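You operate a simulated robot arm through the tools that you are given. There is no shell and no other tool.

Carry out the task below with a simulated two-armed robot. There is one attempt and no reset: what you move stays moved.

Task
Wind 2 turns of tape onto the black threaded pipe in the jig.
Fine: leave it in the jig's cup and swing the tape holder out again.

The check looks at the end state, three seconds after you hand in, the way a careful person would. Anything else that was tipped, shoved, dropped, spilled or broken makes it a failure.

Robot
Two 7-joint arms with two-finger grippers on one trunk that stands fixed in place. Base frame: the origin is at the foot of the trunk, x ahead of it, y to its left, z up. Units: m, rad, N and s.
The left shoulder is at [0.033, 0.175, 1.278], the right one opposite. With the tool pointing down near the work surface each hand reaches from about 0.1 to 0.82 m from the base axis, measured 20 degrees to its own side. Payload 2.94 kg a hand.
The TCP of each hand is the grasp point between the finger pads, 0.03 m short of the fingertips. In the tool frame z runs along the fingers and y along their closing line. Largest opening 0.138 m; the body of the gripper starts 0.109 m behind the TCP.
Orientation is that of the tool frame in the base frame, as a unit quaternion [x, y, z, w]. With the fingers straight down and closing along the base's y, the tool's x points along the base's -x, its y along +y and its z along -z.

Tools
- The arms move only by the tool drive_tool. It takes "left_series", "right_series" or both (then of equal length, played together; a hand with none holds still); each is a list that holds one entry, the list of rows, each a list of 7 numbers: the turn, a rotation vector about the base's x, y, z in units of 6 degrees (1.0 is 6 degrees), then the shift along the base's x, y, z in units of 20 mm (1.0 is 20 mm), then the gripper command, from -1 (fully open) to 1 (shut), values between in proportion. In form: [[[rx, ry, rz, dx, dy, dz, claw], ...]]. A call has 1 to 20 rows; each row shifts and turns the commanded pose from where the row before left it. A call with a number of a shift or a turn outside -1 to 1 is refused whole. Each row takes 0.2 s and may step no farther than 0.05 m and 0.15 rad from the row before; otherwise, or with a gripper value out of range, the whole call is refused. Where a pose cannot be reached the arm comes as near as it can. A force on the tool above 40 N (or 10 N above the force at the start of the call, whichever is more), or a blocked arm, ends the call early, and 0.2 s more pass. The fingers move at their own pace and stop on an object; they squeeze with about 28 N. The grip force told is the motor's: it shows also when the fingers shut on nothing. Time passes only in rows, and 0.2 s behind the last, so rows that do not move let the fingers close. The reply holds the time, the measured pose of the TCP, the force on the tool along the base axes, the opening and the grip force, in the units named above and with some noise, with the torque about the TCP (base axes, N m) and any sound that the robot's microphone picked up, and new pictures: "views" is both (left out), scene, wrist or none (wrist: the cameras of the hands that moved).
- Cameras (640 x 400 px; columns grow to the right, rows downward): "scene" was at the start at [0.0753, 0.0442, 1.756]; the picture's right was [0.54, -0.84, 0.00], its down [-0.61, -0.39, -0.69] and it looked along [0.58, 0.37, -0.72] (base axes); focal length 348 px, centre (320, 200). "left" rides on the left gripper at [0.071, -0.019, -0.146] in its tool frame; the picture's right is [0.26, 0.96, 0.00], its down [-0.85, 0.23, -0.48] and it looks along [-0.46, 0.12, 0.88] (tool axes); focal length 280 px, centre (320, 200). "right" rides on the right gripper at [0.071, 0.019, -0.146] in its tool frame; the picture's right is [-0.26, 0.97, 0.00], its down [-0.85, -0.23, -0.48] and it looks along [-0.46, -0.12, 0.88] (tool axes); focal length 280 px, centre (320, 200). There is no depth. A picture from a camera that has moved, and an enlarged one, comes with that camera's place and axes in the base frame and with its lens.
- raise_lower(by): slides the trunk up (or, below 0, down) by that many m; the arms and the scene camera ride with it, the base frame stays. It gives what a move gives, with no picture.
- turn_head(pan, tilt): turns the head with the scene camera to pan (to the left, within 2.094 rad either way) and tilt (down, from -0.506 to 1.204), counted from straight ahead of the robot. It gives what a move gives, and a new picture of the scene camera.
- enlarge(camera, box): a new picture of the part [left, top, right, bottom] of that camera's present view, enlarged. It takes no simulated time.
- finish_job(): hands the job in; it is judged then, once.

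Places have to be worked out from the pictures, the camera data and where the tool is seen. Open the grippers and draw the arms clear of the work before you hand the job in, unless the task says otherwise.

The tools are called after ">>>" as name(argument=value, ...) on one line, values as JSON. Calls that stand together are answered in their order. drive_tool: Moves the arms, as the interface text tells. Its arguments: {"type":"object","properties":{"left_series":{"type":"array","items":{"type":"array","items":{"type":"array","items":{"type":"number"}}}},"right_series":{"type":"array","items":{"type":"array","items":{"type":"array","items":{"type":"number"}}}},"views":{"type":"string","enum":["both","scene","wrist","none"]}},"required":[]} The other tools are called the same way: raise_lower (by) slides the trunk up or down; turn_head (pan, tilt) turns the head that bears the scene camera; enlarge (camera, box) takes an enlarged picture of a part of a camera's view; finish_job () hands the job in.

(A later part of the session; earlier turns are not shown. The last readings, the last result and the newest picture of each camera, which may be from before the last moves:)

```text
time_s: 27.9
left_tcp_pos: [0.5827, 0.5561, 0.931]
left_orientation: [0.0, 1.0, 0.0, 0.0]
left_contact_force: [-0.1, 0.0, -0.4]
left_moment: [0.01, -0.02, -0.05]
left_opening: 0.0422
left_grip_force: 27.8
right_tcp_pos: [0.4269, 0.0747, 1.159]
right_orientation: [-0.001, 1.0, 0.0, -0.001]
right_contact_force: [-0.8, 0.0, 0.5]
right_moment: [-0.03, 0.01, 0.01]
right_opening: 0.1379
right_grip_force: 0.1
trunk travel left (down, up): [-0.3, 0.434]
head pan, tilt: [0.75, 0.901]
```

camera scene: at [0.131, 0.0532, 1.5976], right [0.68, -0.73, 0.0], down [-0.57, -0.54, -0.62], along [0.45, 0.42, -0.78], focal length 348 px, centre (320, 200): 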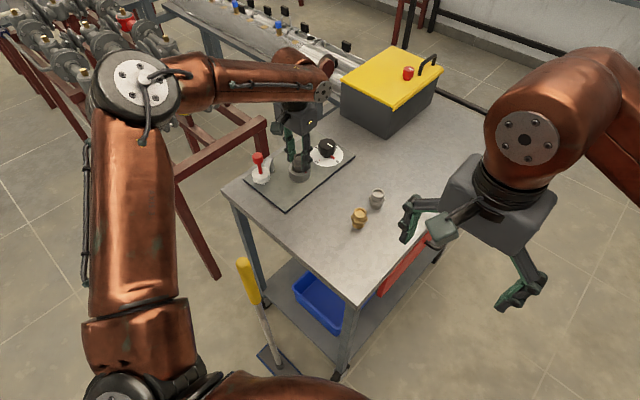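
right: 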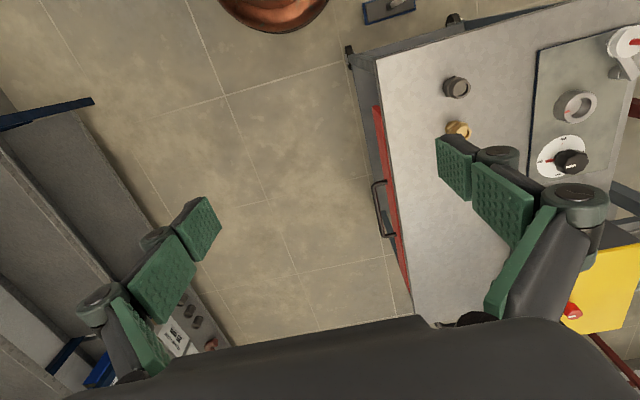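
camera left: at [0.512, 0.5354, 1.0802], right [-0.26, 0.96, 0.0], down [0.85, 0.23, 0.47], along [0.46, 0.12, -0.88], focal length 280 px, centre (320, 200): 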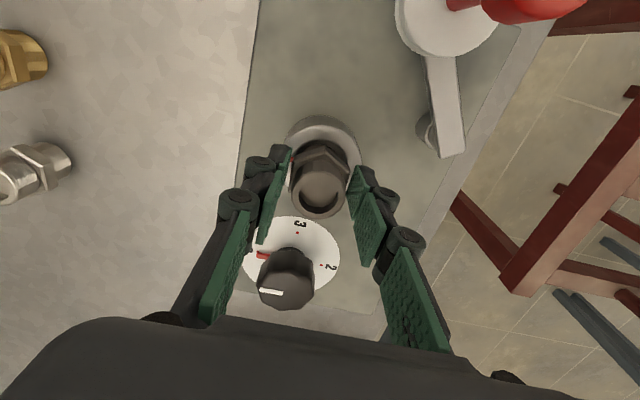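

Contact is gone; continuing down in small steps while watching for seating force.

>>> drive_tool(left_series=[[[0, 0, 0, 0, 0, -0.2, 1], [0, 0, 0, 0, 0, 0, 1]]], views="none")

>>> drive_tool(left_series=[[[0, 0, 0, 0, 0, -0.15, 1], [0, 0, 0, 0, 0, 0, 1]]], views="wrist")

>>> enlarge(camera="scene", box=[270, 130, 330, 190])

```text
time_s: 28.5
left_tcp_pos: [0.5827, 0.5559, 0.9245]
left_orientation: [0.0, 1.0, -0.001, -0.001]
left_contact_force: [-0.1, -0.5, -1.5]
left_moment: [0.0, 0.06, 0.03]
left_opening: 0.0421
left_grip_force: 27.6
right_tcp_pos: [0.4252, 0.0728, 1.1587]
right_orientation: [-0.001, 1.0, 0.0, -0.001]
right_contact_force: [0.0, 0.1, 0.0]
right_moment: [0.0, -0.02, 0.0]
right_opening: 0.1382
right_grip_force: 0.1
trunk travel left (down, up): [-0.3, 0.434]
head pan, tilt: [0.75, 0.901]
```

```text
time_s: 29.1
left_tcp_pos: [0.5816, 0.5543, 0.9256]
left_orientation: [0.0, 1.0, 0.001, 0.0]
left_contact_force: [1.7, 2.0, 9.7]
left_moment: [0.05, -0.03, 0.0]
left_opening: 0.0424
left_grip_force: 28.5
right_tcp_pos: [0.4251, 0.0728, 1.159]
right_orientation: [0.0, 1.0, 0.001, 0.0]
right_contact_force: [0.1, -0.2, 0.9]
right_moment: [-0.01, 0.0, 0.01]
right_opening: 0.138
right_grip_force: 0.1
trunk travel left (down, up): [-0.3, 0.434]
head pan, tilt: [0.75, 0.901]
camera left: at [0.5099, 0.5362, 1.0705], right [-0.26, 0.96, 0.0], down [0.85, 0.23, 0.48], along [0.46, 0.13, -0.88], focal length 280 px, centre (320, 200)
```

left: 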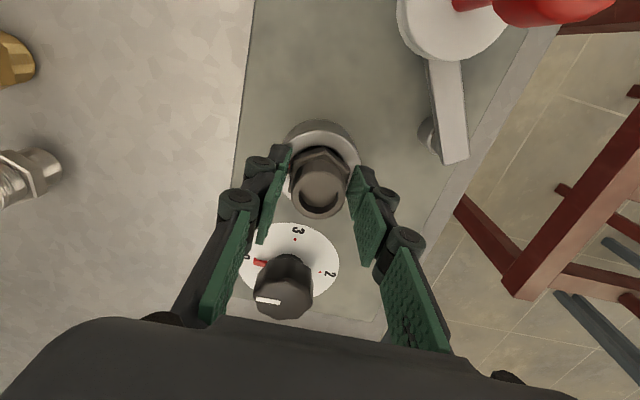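

```text
6.67 times, centred on (300, 160) of scene
camera zoom: at [0.1303, 0.0522, 1.5978], right [0.68, -0.73, 0.0], down [-0.57, -0.53, -0.62], along [0.45, 0.42, -0.78], focal length 2319 px, centre (453, 467)
```

zoom: 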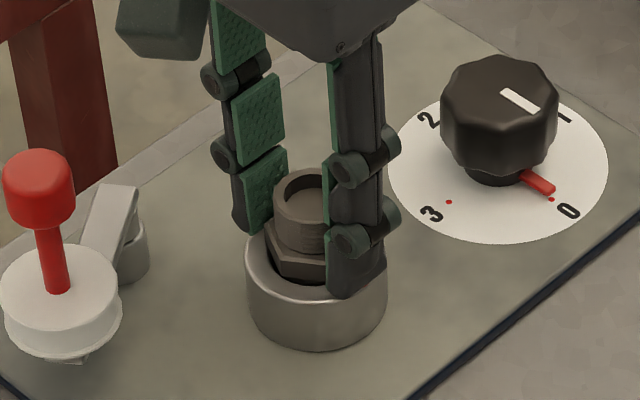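

Seating force is about 10 N at TCP z ≈ 0.925, so the pipe has bottomed out in the cup. I'll ease up 1.5 mm, then open partly to about 70 mm.

>>> drive_tool(left_series=[[[0, 0, 0, 0.02, 0, 0.07, 1], [0, 0, 0, 0, 0, 0, 1]]], views="none")

>>> drive_tool(left_series=[[[0, 0, 0, 0, 0, 0, 0.3], [0, 0, 0, 0, 0, 0, 0.2], [0, 0, 0, 0, 0, 0, 0.1], [0, 0, 0, 0, 0, 0, 0.0], [0, 0, 0, 0, 0, 0, 0]]], views="both")

>>> enlarge(camera="scene", box=[270, 130, 330, 190])

>>> enlarge(camera="left", box=[230, 90, 410, 230])

```text
time_s: 29.7
left_tcp_pos: [0.5822, 0.5561, 0.9252]
left_orientation: [-0.001, 1.0, 0.0, 0.0]
left_contact_force: [0.5, 1.4, 5.7]
left_moment: [0.08, -0.17, -0.02]
left_opening: 0.0421
left_grip_force: 28.4
right_tcp_pos: [0.4249, 0.0732, 1.1598]
right_orientation: [0.0, 1.0, 0.0, -0.001]
right_contact_force: [-0.3, -0.2, 0.4]
right_moment: [-0.01, -0.03, -0.03]
right_opening: 0.138
right_grip_force: 0.0
trunk travel left (down, up): [-0.3, 0.434]
head pan, tilt: [0.75, 0.901]
```

```text
time_s: 30.9
left_tcp_pos: [0.5831, 0.5563, 0.9243]
left_orientation: [0.0, 1.0, 0.0, 0.0]
left_contact_force: [-0.2, -0.8, 0.8]
left_moment: [-0.01, -0.05, -0.01]
left_opening: 0.0692
left_grip_force: 0.0
right_tcp_pos: [0.4264, 0.0737, 1.1583]
right_orientation: [-0.001, 1.0, 0.0, -0.002]
right_contact_force: [-0.5, -0.3, -0.8]
right_moment: [0.01, 0.01, 0.01]
right_opening: 0.1379
right_grip_force: 0.1
trunk travel left (down, up): [-0.3, 0.434]
head pan, tilt: [0.75, 0.901]
camera scene: at [0.1312, 0.053, 1.5976], right [0.68, -0.73, 0.0], down [-0.57, -0.54, -0.62], along [0.45, 0.42, -0.78], focal length 348 px, centre (320, 200)
camera left: at [0.5107, 0.5363, 1.0706], right [-0.26, 0.96, 0.0], down [0.85, 0.23, 0.48], along [0.46, 0.12, -0.88], focal length 280 px, centre (320, 200)
```

scene: 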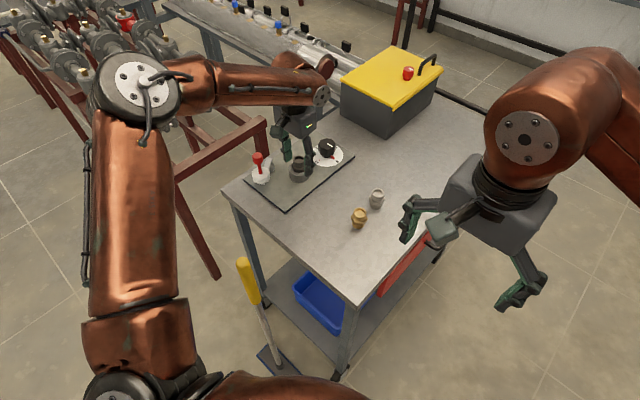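
left: 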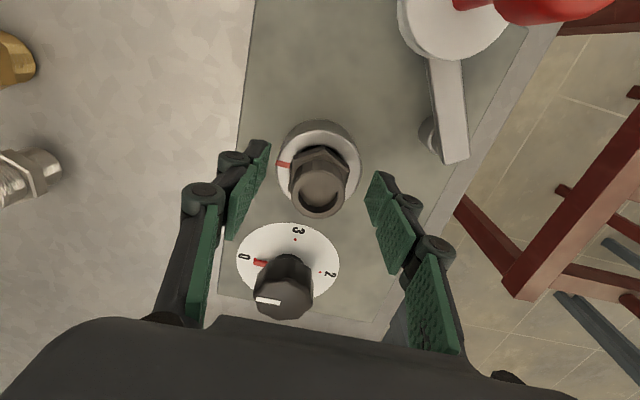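

```text
6.67 times, centred on (300, 160) of scene
camera zoom: at [0.1312, 0.053, 1.5976], right [0.68, -0.73, 0.0], down [-0.57, -0.54, -0.62], along [0.45, 0.42, -0.78], focal length 2319 px, centre (453, 467)
```

zoom: 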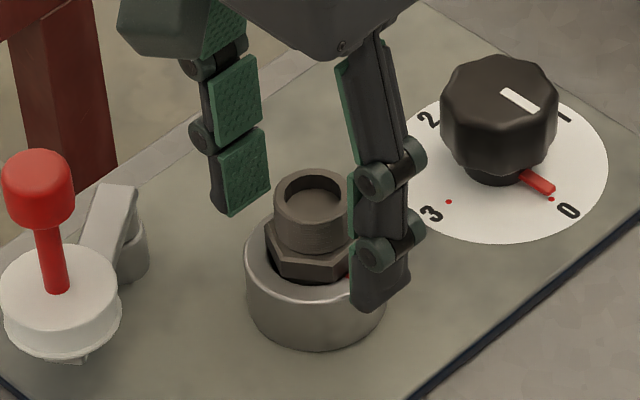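

```text
2.86 times, centred on (320, 160) of left
camera zoom: at [0.5107, 0.5363, 1.0706], right [-0.26, 0.96, 0.0], down [0.85, 0.23, 0.48], along [0.46, 0.12, -0.88], focal length 801 px, centre (320, 314)
```

zoom: 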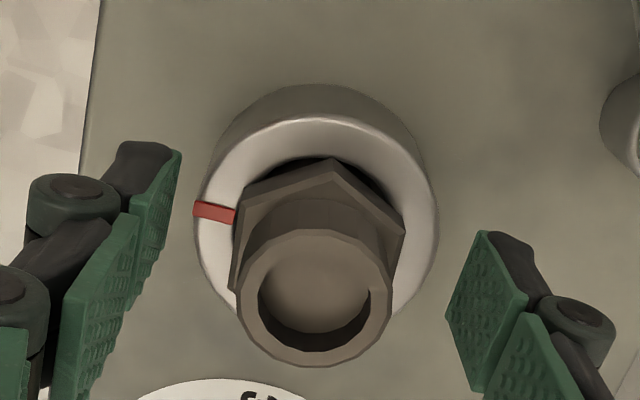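

The pipe stands upright in the cup. I'll lift the open hand straight up to clear it.

>>> drive_tool(left_series=[[[0, 0, 0, 0, 0, 0.4, 0], [0, 0, 0, 0, 0, 0.8, 0], [0, 0, 0, 0, 0, 1, 0], [0, 0, 0, 0, 0, 1, 0], [0, 0, 0, 0, 0, 1, 0], [0, 0, 0, 0, 0, 1, 0], [0, 0, 0, 0, 0, 1, 0], [0, 0, 0, 0, 0, 0.5, 0], [0, 0, 0, 0, 0, 0, 0]]], views="both")

>>> enlarge(camera="scene", box=[240, 120, 360, 200])

```text
time_s: 32.9
left_tcp_pos: [0.5823, 0.5575, 1.0596]
left_orientation: [-0.001, 1.0, 0.0, 0.0]
left_contact_force: [-0.6, 0.4, 0.5]
left_moment: [0.0, 0.01, -0.03]
left_opening: 0.0689
left_grip_force: 0.1
right_tcp_pos: [0.4268, 0.0733, 1.1584]
right_orientation: [-0.001, 1.0, 0.002, 0.0]
right_contact_force: [0.6, -0.3, 0.3]
right_moment: [0.02, 0.0, 0.03]
right_opening: 0.1381
right_grip_force: 0.1
trunk travel left (down, up): [-0.3, 0.434]
head pan, tilt: [0.75, 0.901]
camera scene: at [0.1313, 0.053, 1.5976], right [0.68, -0.73, 0.0], down [-0.57, -0.54, -0.62], along [0.45, 0.42, -0.78], focal length 348 px, centre (320, 200)
camera left: at [0.5107, 0.5373, 1.2052], right [-0.26, 0.96, 0.0], down [0.85, 0.23, 0.48], along [0.46, 0.12, -0.88], focal length 280 px, centre (320, 200)
```

scene: 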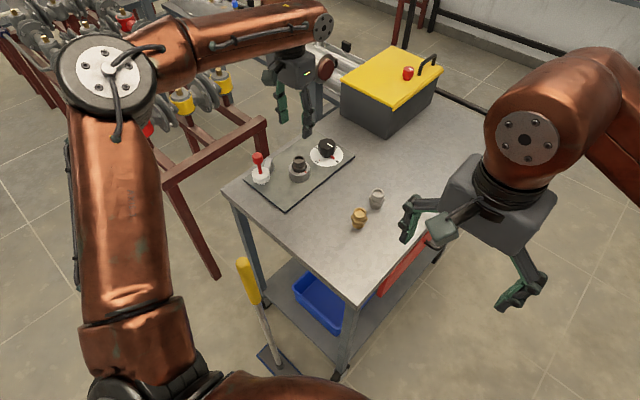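
left: 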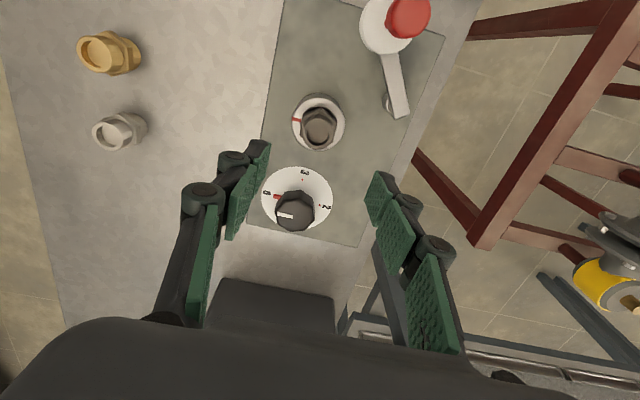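

```text
5.00 times, centred on (300, 160) of scene
camera zoom: at [0.1313, 0.053, 1.5976], right [0.68, -0.73, 0.0], down [-0.57, -0.54, -0.62], along [0.45, 0.42, -0.78], focal length 1739 px, centre (420, 400)
```

zoom: 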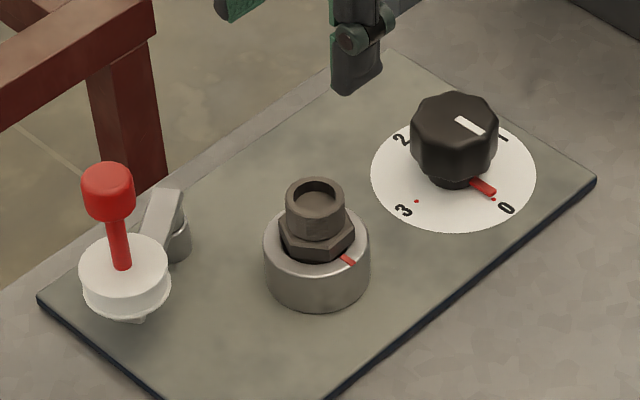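

The pipe is seated. I'll zoom on the tape holder from the wrist to locate the pivot and handle.

>>> enlarge(camera="left", box=[280, 0, 460, 170])

```text
2.35 times, centred on (370, 85) of left
camera zoom: at [0.5107, 0.5373, 1.2052], right [-0.26, 0.96, 0.0], down [0.85, 0.23, 0.48], along [0.46, 0.12, -0.88], focal length 660 px, centre (202, 471)
```

zoom: 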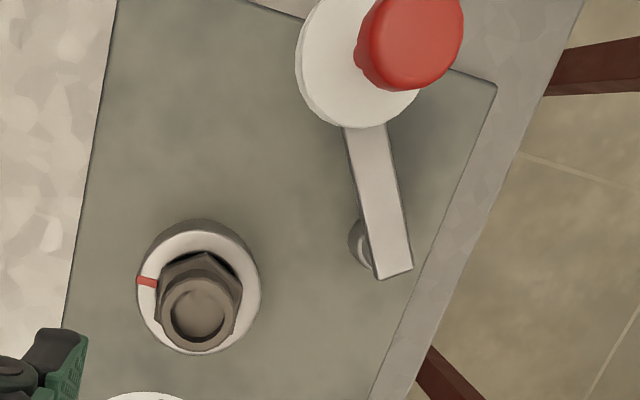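

The handle ball is at (0.478, 0.589, 0.984), the pivot is near (0.540, 0.633), and the roll should meet the pipe after about a 57° swing. I'll move above the ball and turn the hand +70° so the fingers sit either side of it along the swing direction.

>>> drive_tool(left_series=[[[0, 0, 0.97, -0.43, 0.131, 0.15, 0], [0, 0, 0.97, -0.43, 0.131, 0.15, 0], [0, 0, 0.97, -0.43, 0.131, 0.15, 0], [0, 0, 0.97, -0.43, 0.131, 0.15, 0], [0, 0, 0.97, -0.43, 0.131, 0.15, 0], [0, 0, 0.97, -0.43, 0.131, 0.15, 0], [0, 0, 0.97, -0.43, 0.131, 0.15, 0], [0, 0, 0.97, -0.43, 0.131, 0.15, 0], [0, 0, 0.97, -0.43, 0.131, 0, 0], [0, 0, 0.97, -0.43, 0.131, 0, 0], [0, 0, 0.97, -0.43, 0.131, 0, 0], [0, 0, 0.97, -0.43, 0.131, 0, 0], [0, 0, 0, 0, 0, 0, 0]]], views="both")

```text
time_s: 35.7
left_tcp_pos: [0.4789, 0.5862, 1.0831]
left_orientation: [-0.574, 0.819, -0.001, 0.0]
left_contact_force: [-0.5, 0.4, 0.3]
left_moment: [0.0, -0.02, -0.01]
left_opening: 0.069
left_grip_force: 0.1
right_tcp_pos: [0.4254, 0.0735, 1.1592]
right_orientation: [0.0, 1.0, 0.0, 0.0]
right_contact_force: [-1.3, -0.4, 1.0]
right_moment: [0.02, 0.02, -0.01]
right_opening: 0.138
right_grip_force: 0.1
trunk travel left (down, up): [-0.3, 0.434]
head pan, tilt: [0.75, 0.901]
camera scene: at [0.1313, 0.0526, 1.5976], right [0.68, -0.73, 0.0], down [-0.57, -0.53, -0.62], along [0.45, 0.42, -0.78], focal length 348 px, centre (320, 200)
camera left: at [0.4718, 0.513, 1.2298], right [-1.0, 0.08, 0.0], down [0.07, 0.88, 0.48], along [0.04, 0.47, -0.88], focal length 280 px, centre (320, 200)
```

scene: 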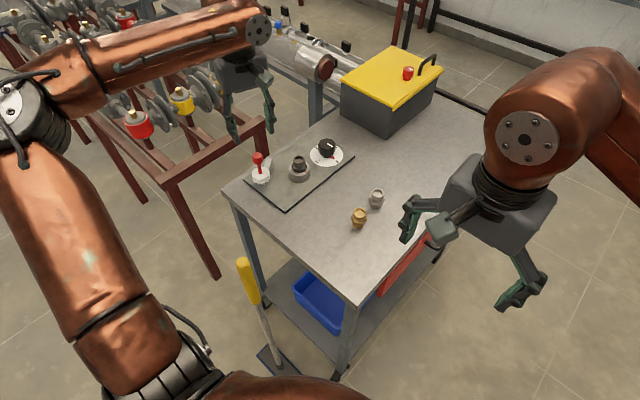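
left: 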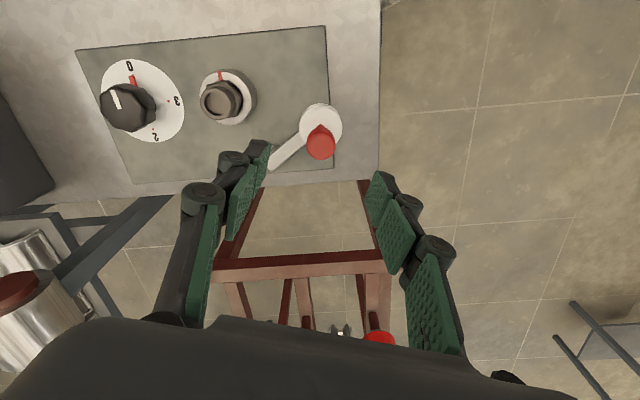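

The fingers now straddle the ball, seen between them at about (0.478, 0.587). Descending to ball height.

>>> drive_tool(left_series=[[[0, 0, 0, 0, 0.03, -0.8, 0], [0, 0, 0, 0, 0.03, -0.8, 0], [0, 0, 0, 0, 0, -0.8, 0], [0, 0, 0, 0, 0, -0.8, 0], [0, 0, 0, 0, 0, -0.8, 0], [0, 0, 0, 0, 0, -0.8, 0], [0, 0, 0, 0, 0, 0, 0]]], views="both")

>>> enlarge(camera="scene", box=[200, 100, 360, 210])

```text
time_s: 37.3
left_tcp_pos: [0.4785, 0.588, 0.9869]
left_orientation: [-0.573, 0.82, 0.0, 0.0]
left_contact_force: [-0.5, 0.2, 0.9]
left_moment: [0.03, 0.0, 0.02]
left_opening: 0.069
left_grip_force: 0.1
right_tcp_pos: [0.4249, 0.0728, 1.1589]
right_orientation: [-0.001, 1.0, 0.001, -0.001]
right_contact_force: [0.2, -0.3, 0.8]
right_moment: [0.03, -0.01, 0.03]
right_opening: 0.138
right_grip_force: 0.1
trunk travel left (down, up): [-0.3, 0.434]
head pan, tilt: [0.75, 0.901]
camera scene: at [0.1309, 0.0528, 1.5977], right [0.68, -0.73, 0.0], down [-0.57, -0.54, -0.62], along [0.45, 0.42, -0.78], focal length 348 px, centre (320, 200)
camera left: at [0.4719, 0.5139, 1.1325], right [-1.0, 0.09, 0.0], down [0.08, 0.88, 0.48], along [0.04, 0.47, -0.88], focal length 280 px, centre (320, 200)
```

scene: 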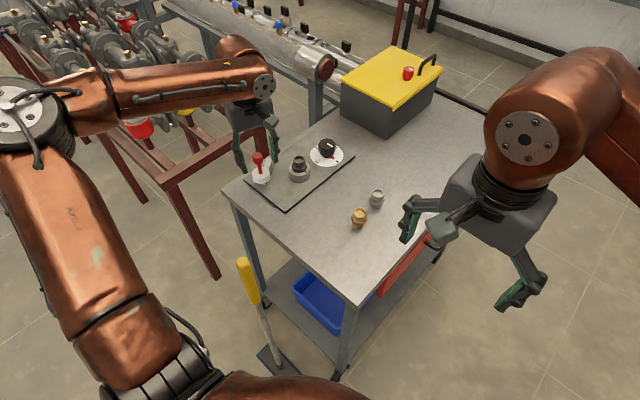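
left: 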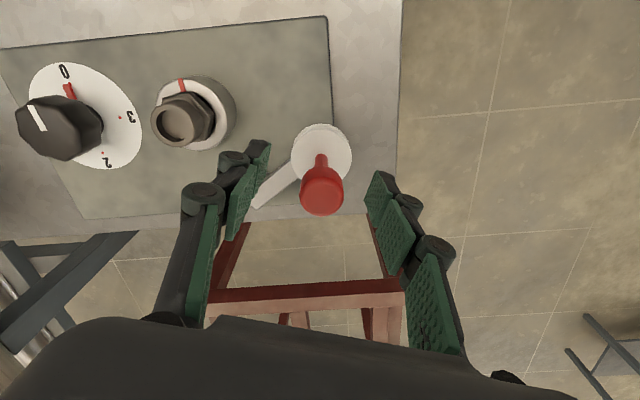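

```text
3.64 times, centred on (280, 155) of scene
camera zoom: at [0.1309, 0.0528, 1.5977], right [0.68, -0.73, 0.0], down [-0.57, -0.54, -0.62], along [0.45, 0.42, -0.78], focal length 1265 px, centre (466, 364)
```

zoom: 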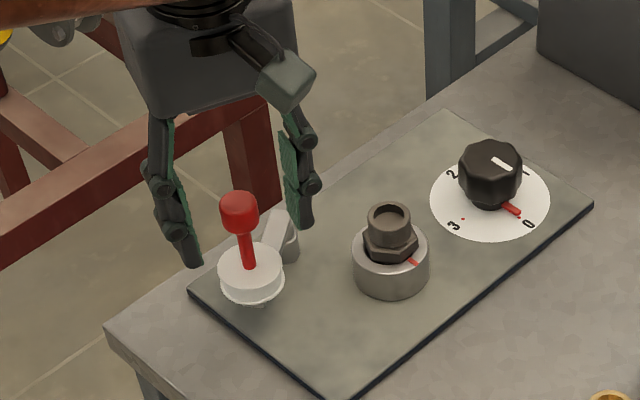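

The ball projects right onto the TCP. I'll narrow the fingers to about 34 mm to cage the 26 mm ball.

>>> drive_tool(left_series=[[[0, 0, 0, 0, 0, 0, 0.25], [0, 0, 0, 0, 0, 0, 0.5], [0, 0, 0, 0, 0, 0, 0.5], [0, 0, 0, 0, 0, 0, 0.5]]], views="both")

>>> enlarge(camera="left", box=[240, 110, 420, 240])

```text
time_s: 38.3
left_tcp_pos: [0.4798, 0.5878, 0.9862]
left_orientation: [-0.573, 0.82, 0.0, -0.001]
left_contact_force: [-0.6, 1.0, -0.1]
left_moment: [0.01, 0.02, 0.01]
left_opening: 0.0345
left_grip_force: 0.1
right_tcp_pos: [0.4249, 0.0734, 1.1592]
right_orientation: [-0.001, 1.0, 0.0, -0.002]
right_contact_force: [-0.1, 0.7, 1.0]
right_moment: [0.02, -0.03, -0.02]
right_opening: 0.138
right_grip_force: 0.0
trunk travel left (down, up): [-0.3, 0.434]
head pan, tilt: [0.75, 0.901]
camera scene: at [0.1311, 0.0529, 1.5976], right [0.68, -0.73, 0.0], down [-0.57, -0.54, -0.62], along [0.45, 0.42, -0.78], focal length 348 px, centre (320, 200)
camera left: at [0.4721, 0.514, 1.1326], right [-1.0, 0.09, 0.0], down [0.08, 0.88, 0.48], along [0.04, 0.47, -0.88], focal length 280 px, centre (320, 200)
```

scene: 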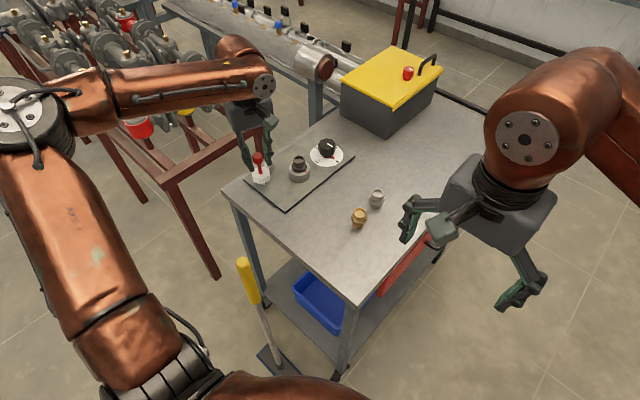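
left: 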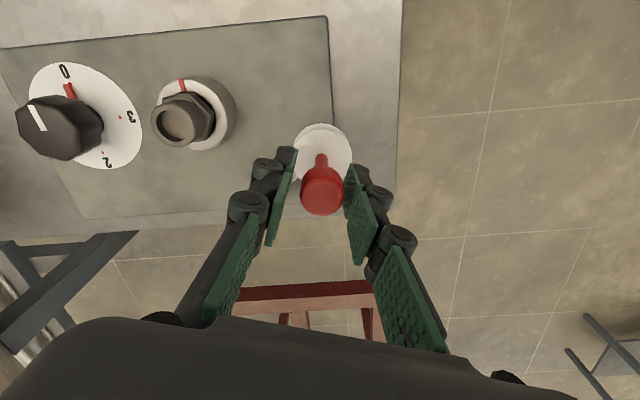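

```text
3.08 times, centred on (330, 175) of left
camera zoom: at [0.4721, 0.514, 1.1326], right [-1.0, 0.09, 0.0], down [0.08, 0.88, 0.48], along [0.04, 0.47, -0.88], focal length 863 px, centre (289, 277)
```

zoom: 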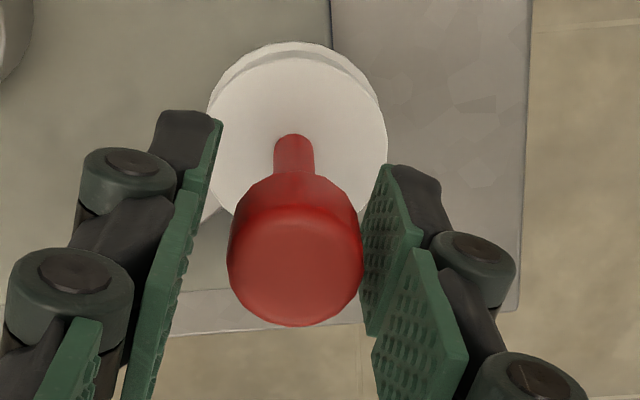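

The ball is caged. I'll push it along the first half of the arc toward the pipe, then look.

>>> drive_tool(left_series=[[[0, 0, 0, 0.1, -0.05, 0, 0.56], [0, 0, 0, 0.1, -0.05, 0, 0.56], [0, 0, 0, 0.245, -0.305, 0, 0.56], [0, 0, 0, 0.38, -0.365, 0, 0.56], [0, 0, 0, 0.425, -0.31, 0, 0.56], [0, 0, 0, 0, 0, 0, 0.56]]], views="both")

>>> enlarge(camera="scene", box=[200, 100, 360, 210])

```text
time_s: 39.7
left_tcp_pos: [0.5062, 0.567, 0.9855]
left_orientation: [-0.573, 0.819, 0.0, 0.0]
left_contact_force: [-0.4, -0.1, 0.4]
left_moment: [-0.01, -0.01, -0.04]
left_opening: 0.0305
left_grip_force: 0.0
right_tcp_pos: [0.4253, 0.0741, 1.1588]
right_orientation: [0.0, 1.0, 0.001, -0.001]
right_contact_force: [-0.3, 1.3, -0.3]
right_moment: [-0.02, -0.03, 0.01]
right_opening: 0.1382
right_grip_force: 0.1
trunk travel left (down, up): [-0.3, 0.434]
head pan, tilt: [0.75, 0.901]
camera scene: at [0.1308, 0.0533, 1.5976], right [0.68, -0.73, 0.0], down [-0.57, -0.54, -0.62], along [0.45, 0.42, -0.78], focal length 348 px, centre (320, 200)
camera left: at [0.4976, 0.4931, 1.1322], right [-1.0, 0.09, 0.0], down [0.08, 0.88, 0.48], along [0.04, 0.47, -0.88], focal length 280 px, centre (320, 200)
```

scene: 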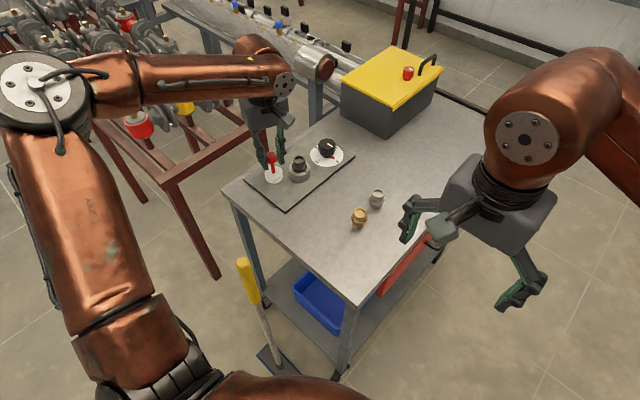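
left: 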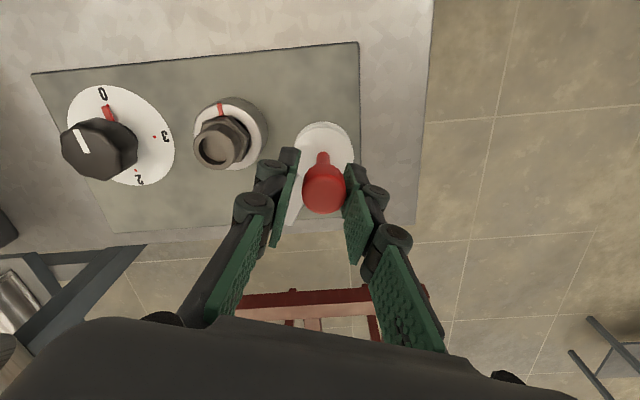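

```text
3.64 times, centred on (280, 155) of scene
camera zoom: at [0.1308, 0.0533, 1.5976], right [0.68, -0.73, 0.0], down [-0.57, -0.54, -0.62], along [0.45, 0.42, -0.78], focal length 1265 px, centre (466, 364)
```

zoom: 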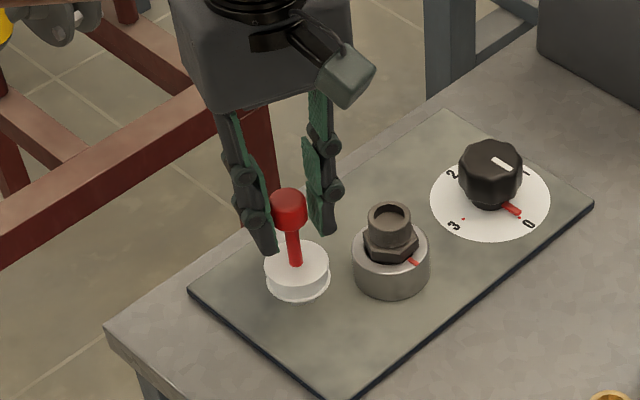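

The holder swings freely with no noticeable force. Continuing along the arc in smaller steps.

>>> drive_tool(left_series=[[[0, 0, 0, 0.23, -0.12, 0, 0.56], [0, 0, 0, 0.23, -0.12, 0, 0.56], [0, 0, 0, 0.24, -0.09, 0, 0.56], [0, 0, 0, 0.24, -0.08, 0, 0.56], [0, 0, 0, 0, 0, 0, 0.56]]], views="both")

>>> enlarge(camera="scene", box=[240, 120, 360, 200])

>>> enlarge(camera="left", box=[180, 80, 400, 230])

```text
time_s: 40.9
left_tcp_pos: [0.5243, 0.558, 0.987]
left_orientation: [-0.573, 0.819, -0.001, 0.0]
left_contact_force: [0.2, 0.5, 0.2]
left_moment: [0.01, -0.02, -0.01]
left_opening: 0.0302
left_grip_force: 0.1
right_tcp_pos: [0.4255, 0.0726, 1.1591]
right_orientation: [-0.001, 1.0, 0.001, -0.001]
right_contact_force: [-0.9, -0.1, 0.9]
right_moment: [0.04, 0.0, -0.01]
right_opening: 0.138
right_grip_force: 0.1
trunk travel left (down, up): [-0.3, 0.434]
head pan, tilt: [0.75, 0.901]
camera scene: at [0.1311, 0.053, 1.5976], right [0.68, -0.73, 0.0], down [-0.57, -0.54, -0.62], along [0.45, 0.42, -0.78], focal length 348 px, centre (320, 200)
camera left: at [0.5162, 0.4851, 1.1325], right [-1.0, 0.09, 0.0], down [0.08, 0.88, 0.48], along [0.04, 0.47, -0.88], focal length 280 px, centre (320, 200)
```

scene: 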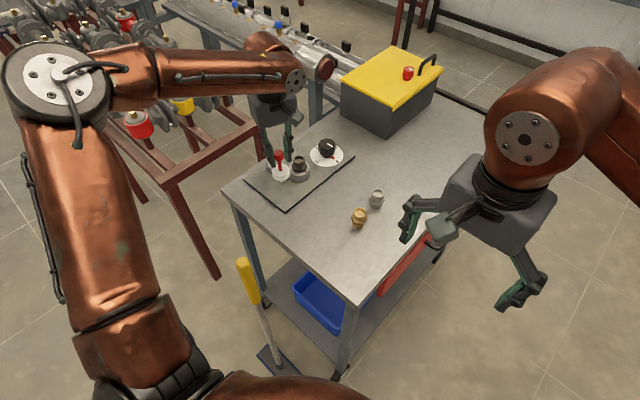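
left: 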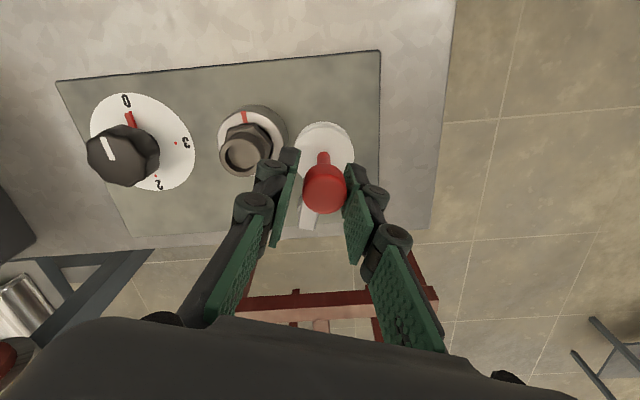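

```text
5.00 times, centred on (300, 160) of scene
camera zoom: at [0.1311, 0.053, 1.5976], right [0.68, -0.73, 0.0], down [-0.57, -0.54, -0.62], along [0.45, 0.42, -0.78], focal length 1739 px, centre (420, 400)
```

zoom: 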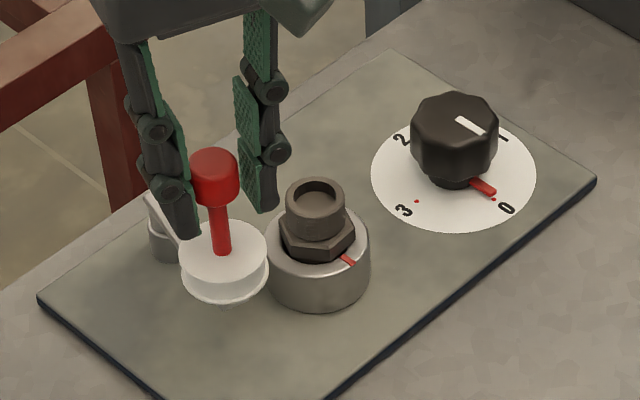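

```text
2.67 times, centred on (290, 155) of left
camera zoom: at [0.5162, 0.4851, 1.1325], right [-1.0, 0.09, 0.0], down [0.08, 0.88, 0.48], along [0.04, 0.47, -0.88], focal length 748 px, centre (400, 320)
```

zoom: 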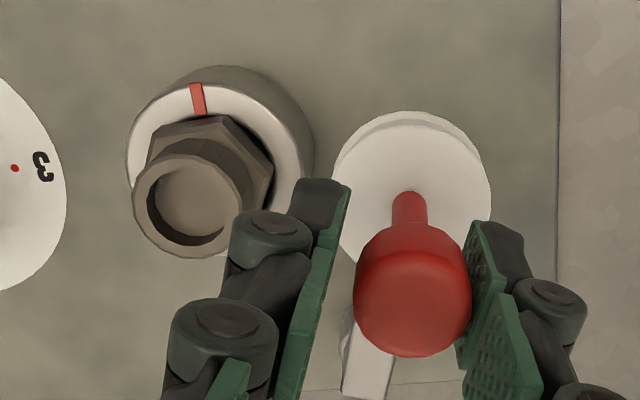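

The roll is now next to the cup. Small steps onward toward contact with the pipe.

>>> drive_tool(left_series=[[[0, 0, 0, 0.15, -0.02, 0, 0.56], [0, 0, 0, 0.15, -0.02, 0, 0.56], [0, 0, 0, 0.15, -0.01, 0, 0.56], [0, 0, 0, 0, 0, 0, 0.56]]], views="wrist")

>>> enlarge(camera="scene", box=[260, 130, 340, 190])

>>> enlarge(camera="left", box=[180, 80, 400, 230])

```text
time_s: 41.9
left_tcp_pos: [0.5324, 0.5575, 0.9869]
left_orientation: [-0.572, 0.82, 0.0, 0.0]
left_contact_force: [1.4, 0.3, 0.6]
left_moment: [0.0, 0.02, -0.01]
left_opening: 0.0307
left_grip_force: 0.2
right_tcp_pos: [0.4255, 0.0739, 1.1587]
right_orientation: [-0.001, 1.0, 0.001, -0.001]
right_contact_force: [-0.3, 0.3, 0.1]
right_moment: [0.03, 0.0, 0.0]
right_opening: 0.1379
right_grip_force: 0.0
trunk travel left (down, up): [-0.3, 0.434]
head pan, tilt: [0.75, 0.901]
camera left: at [0.5254, 0.4841, 1.1331], right [-1.0, 0.09, 0.0], down [0.08, 0.88, 0.48], along [0.04, 0.47, -0.88], focal length 280 px, centre (320, 200)
```

left: 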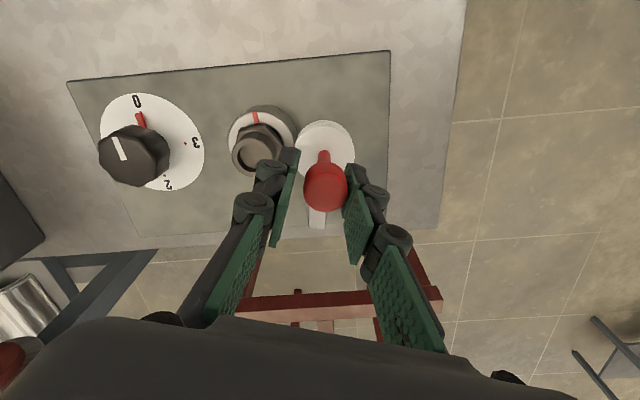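

```text
6.67 times, centred on (300, 160) of scene
camera zoom: at [0.131, 0.0529, 1.5976], right [0.68, -0.73, 0.0], down [-0.57, -0.54, -0.62], along [0.45, 0.42, -0.78], focal length 2319 px, centre (453, 467)
```

zoom: 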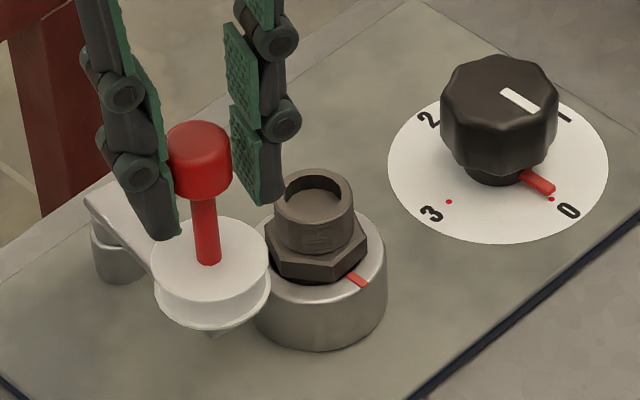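

```text
2.67 times, centred on (290, 155) of left
camera zoom: at [0.5254, 0.4841, 1.1331], right [-1.0, 0.09, 0.0], down [0.08, 0.88, 0.48], along [0.04, 0.47, -0.88], focal length 748 px, centre (400, 320)
```

zoom: 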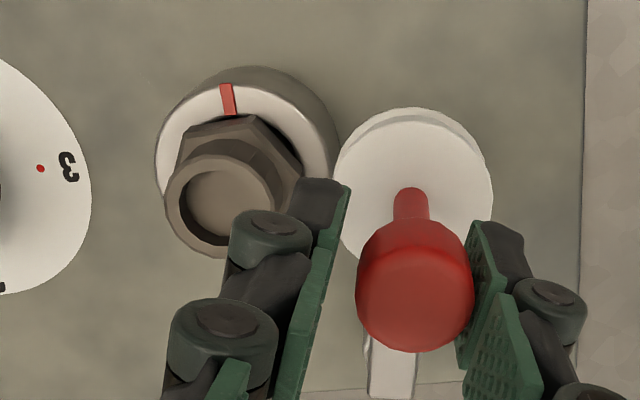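

Almost touching. Continuing 2–3 mm at a time while watching the force.

>>> drive_tool(left_series=[[[0, 0, 0, 0.12, 0, 0, 0.56], [0, 0, 0, 0.12, 0, 0, 0.56], [0, 0, 0, 0, 0, 0, 0.56]]], views="wrist")

>>> enlarge(camera="scene", box=[260, 130, 340, 190])

>>> enlarge(camera="left", box=[180, 80, 400, 230])

```text
time_s: 42.7
left_tcp_pos: [0.5378, 0.5561, 0.9871]
left_orientation: [-0.573, 0.82, 0.0, 0.0]
left_contact_force: [-0.2, 0.1, 0.3]
left_moment: [0.0, 0.02, 0.0]
left_opening: 0.0302
left_grip_force: 0.1
right_tcp_pos: [0.4256, 0.0724, 1.1587]
right_orientation: [-0.001, 1.0, 0.001, 0.0]
right_contact_force: [0.3, 0.5, 0.4]
right_moment: [-0.03, 0.02, 0.01]
right_opening: 0.1381
right_grip_force: 0.0
trunk travel left (down, up): [-0.3, 0.434]
head pan, tilt: [0.75, 0.901]
camera left: at [0.5299, 0.4836, 1.133], right [-1.0, 0.09, 0.0], down [0.08, 0.88, 0.48], along [0.04, 0.47, -0.88], focal length 280 px, centre (320, 200)
```

left: 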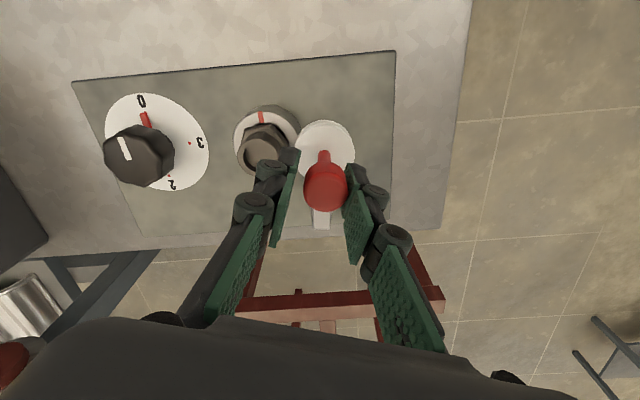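

```text
6.67 times, centred on (300, 160) of scene
camera zoom: at [0.1311, 0.0529, 1.5976], right [0.68, -0.73, 0.0], down [-0.57, -0.54, -0.62], along [0.45, 0.42, -0.78], focal length 2319 px, centre (453, 467)
```

zoom: 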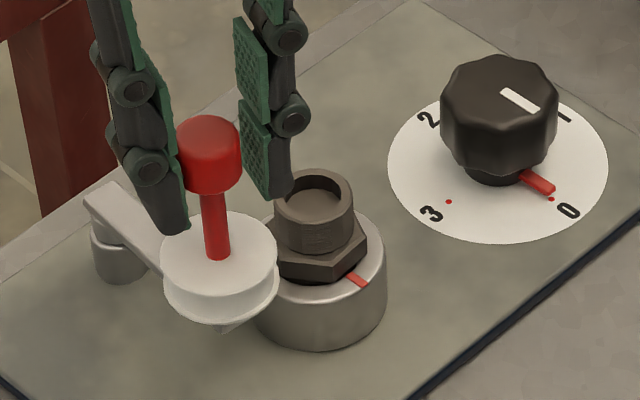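

```text
2.67 times, centred on (290, 155) of left
camera zoom: at [0.5299, 0.4836, 1.133], right [-1.0, 0.09, 0.0], down [0.08, 0.88, 0.48], along [0.04, 0.47, -0.88], focal length 748 px, centre (400, 320)
```

zoom: 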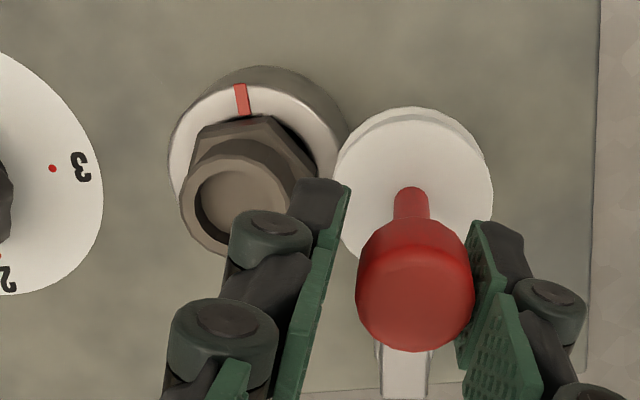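

Still no contact force, with the roll edge close to the hex. Continuing another few mm.

>>> drive_tool(left_series=[[[0, 0, 0, 0.1, 0.01, 0, 0.56], [0, 0, 0, 0.1, 0.01, 0, 0.56], [0, 0, 0, 0, 0, 0, 0.56]]], views="wrist")

>>> enlarge(camera="scene", box=[260, 130, 340, 190])

>>> drive_tool(left_series=[[[0, 0, 0, 0.1, 0.02, 0, 0.56], [0, 0, 0, 0.1, 0.02, 0, 0.56], [0, 0, 0, 0, 0, 0, 0.56]]], views="wrist")

>>> enlarge(camera="scene", box=[260, 130, 340, 190])

>>> enlarge(camera="left", box=[180, 80, 400, 230])

```text
time_s: 43.5
left_tcp_pos: [0.541, 0.5572, 0.9871]
left_orientation: [-0.574, 0.819, 0.0, 0.0]
left_contact_force: [0.2, 0.1, -0.7]
left_moment: [-0.01, 0.04, 0.0]
left_opening: 0.0303
left_grip_force: 0.0
right_tcp_pos: [0.4252, 0.0732, 1.159]
right_orientation: [-0.001, 1.0, 0.0, -0.001]
right_contact_force: [-0.5, -0.5, 0.0]
right_moment: [-0.02, 0.05, -0.01]
right_opening: 0.1384
right_grip_force: 0.1
trunk travel left (down, up): [-0.3, 0.434]
head pan, tilt: [0.75, 0.901]
camera left: at [0.5341, 0.4841, 1.1327], right [-1.0, 0.09, 0.0], down [0.08, 0.88, 0.48], along [0.04, 0.47, -0.88], focal length 280 px, centre (320, 200)
```

left: 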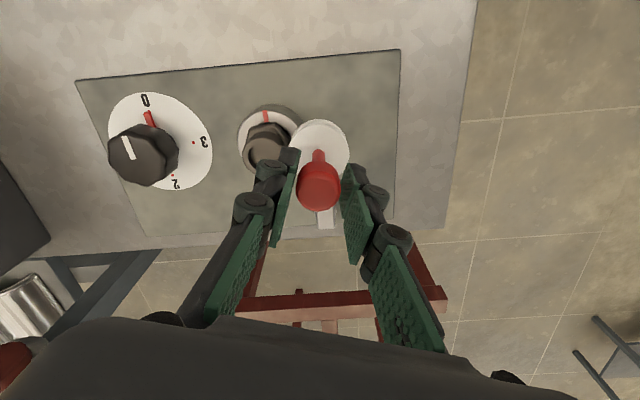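

```text
6.67 times, centred on (300, 160) of scene
camera zoom: at [0.1311, 0.0529, 1.5976], right [0.68, -0.73, 0.0], down [-0.57, -0.54, -0.62], along [0.45, 0.42, -0.78], focal length 2319 px, centre (453, 467)
```

zoom: 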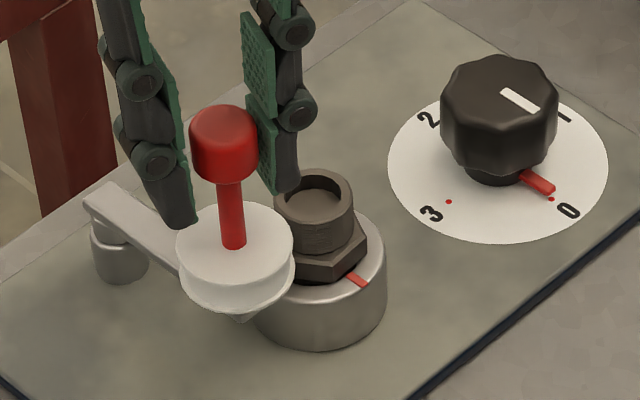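

```text
time_s: 44.3
left_tcp_pos: [0.5454, 0.5573, 0.9882]
left_orientation: [-0.573, 0.82, 0.0, 0.001]
left_contact_force: [-0.4, 0.6, -0.4]
left_moment: [-0.01, 0.02, 0.03]
left_opening: 0.0303
left_grip_force: 0.0
right_tcp_pos: [0.4263, 0.0743, 1.1591]
right_orientation: [-0.001, 1.0, 0.001, -0.001]
right_contact_force: [0.8, 0.3, -0.4]
right_moment: [0.01, -0.01, 0.02]
right_opening: 0.1379
right_grip_force: 0.1
trunk travel left (down, up): [-0.3, 0.434]
head pan, tilt: [0.75, 0.901]
camera left: at [0.5383, 0.485, 1.133], right [-1.0, 0.09, 0.0], down [0.08, 0.88, 0.48], along [0.04, 0.47, -0.88], focal length 280 px, centre (320, 200)
```

left: 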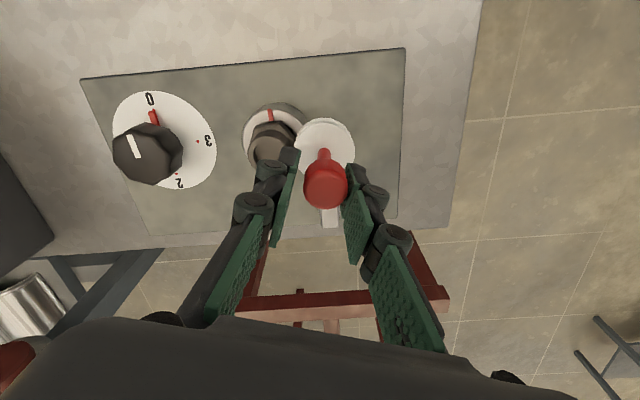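

```text
6.67 times, centred on (300, 160) of scene
camera zoom: at [0.1311, 0.0529, 1.5976], right [0.68, -0.73, 0.0], down [-0.57, -0.54, -0.62], along [0.45, 0.42, -0.78], focal length 2319 px, centre (453, 467)
```

zoom: 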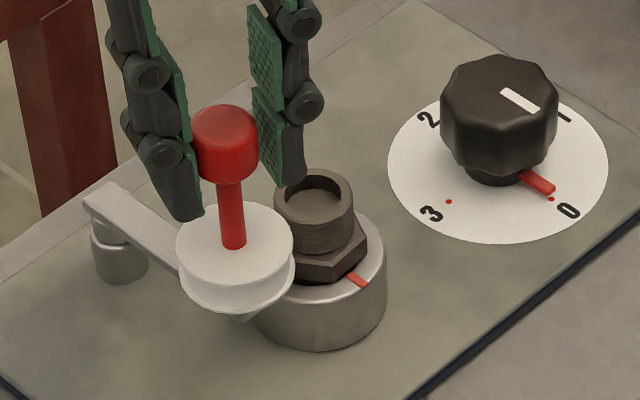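

```text
2.67 times, centred on (290, 155) of left
camera zoom: at [0.5383, 0.485, 1.133], right [-1.0, 0.09, 0.0], down [0.08, 0.88, 0.48], along [0.04, 0.47, -0.88], focal length 748 px, centre (400, 320)
```

zoom: 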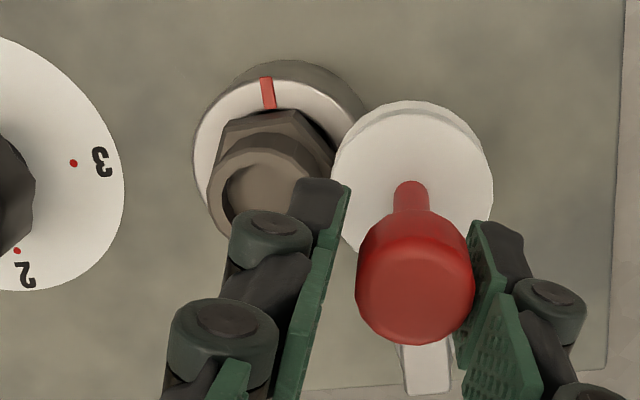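

The roll snapped forward into an apparent "in" detent and did not move with my last step. I'll push a further 2–3 mm gently to confirm it is at its stop.

>>> drive_tool(left_series=[[[0, 0, 0, 0.1, 0.02, 0, 0.56], [0, 0, 0, 0, 0, 0, 0.56]]], views="none")

>>> enlarge(camera="scene", box=[260, 130, 340, 190])

>>> enlarge(camera="left", box=[180, 80, 400, 230])

```text
time_s: 44.9
left_tcp_pos: [0.5468, 0.5589, 0.9863]
left_orientation: [-0.572, 0.82, -0.001, -0.001]
left_contact_force: [-1.1, -0.6, -1.0]
left_moment: [-0.01, 0.04, -0.04]
left_opening: 0.0314
left_grip_force: 0.1
right_tcp_pos: [0.4252, 0.074, 1.1594]
right_orientation: [-0.001, 1.0, 0.001, 0.0]
right_contact_force: [-0.2, -0.4, -0.4]
right_moment: [0.01, 0.01, -0.01]
right_opening: 0.1382
right_grip_force: 0.1
trunk travel left (down, up): [-0.3, 0.434]
head pan, tilt: [0.75, 0.901]
```

```text
6.67 times, centred on (300, 160) of scene
camera zoom: at [0.131, 0.053, 1.5976], right [0.68, -0.73, 0.0], down [-0.57, -0.54, -0.62], along [0.45, 0.42, -0.78], focal length 2319 px, centre (453, 467)
```

zoom: 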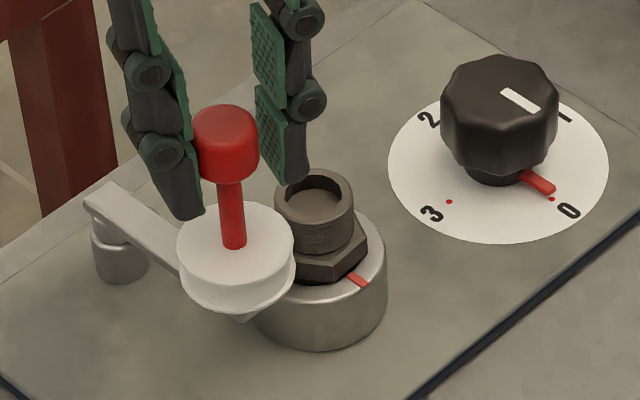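

```text
2.67 times, centred on (290, 155) of left
camera zoom: at [0.5397, 0.4855, 1.1327], right [-1.0, 0.09, 0.0], down [0.08, 0.88, 0.48], along [0.04, 0.47, -0.88], focal length 748 px, centre (400, 320)
```

zoom: 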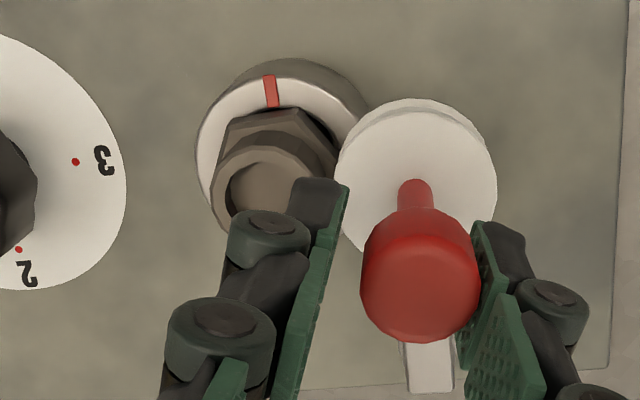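

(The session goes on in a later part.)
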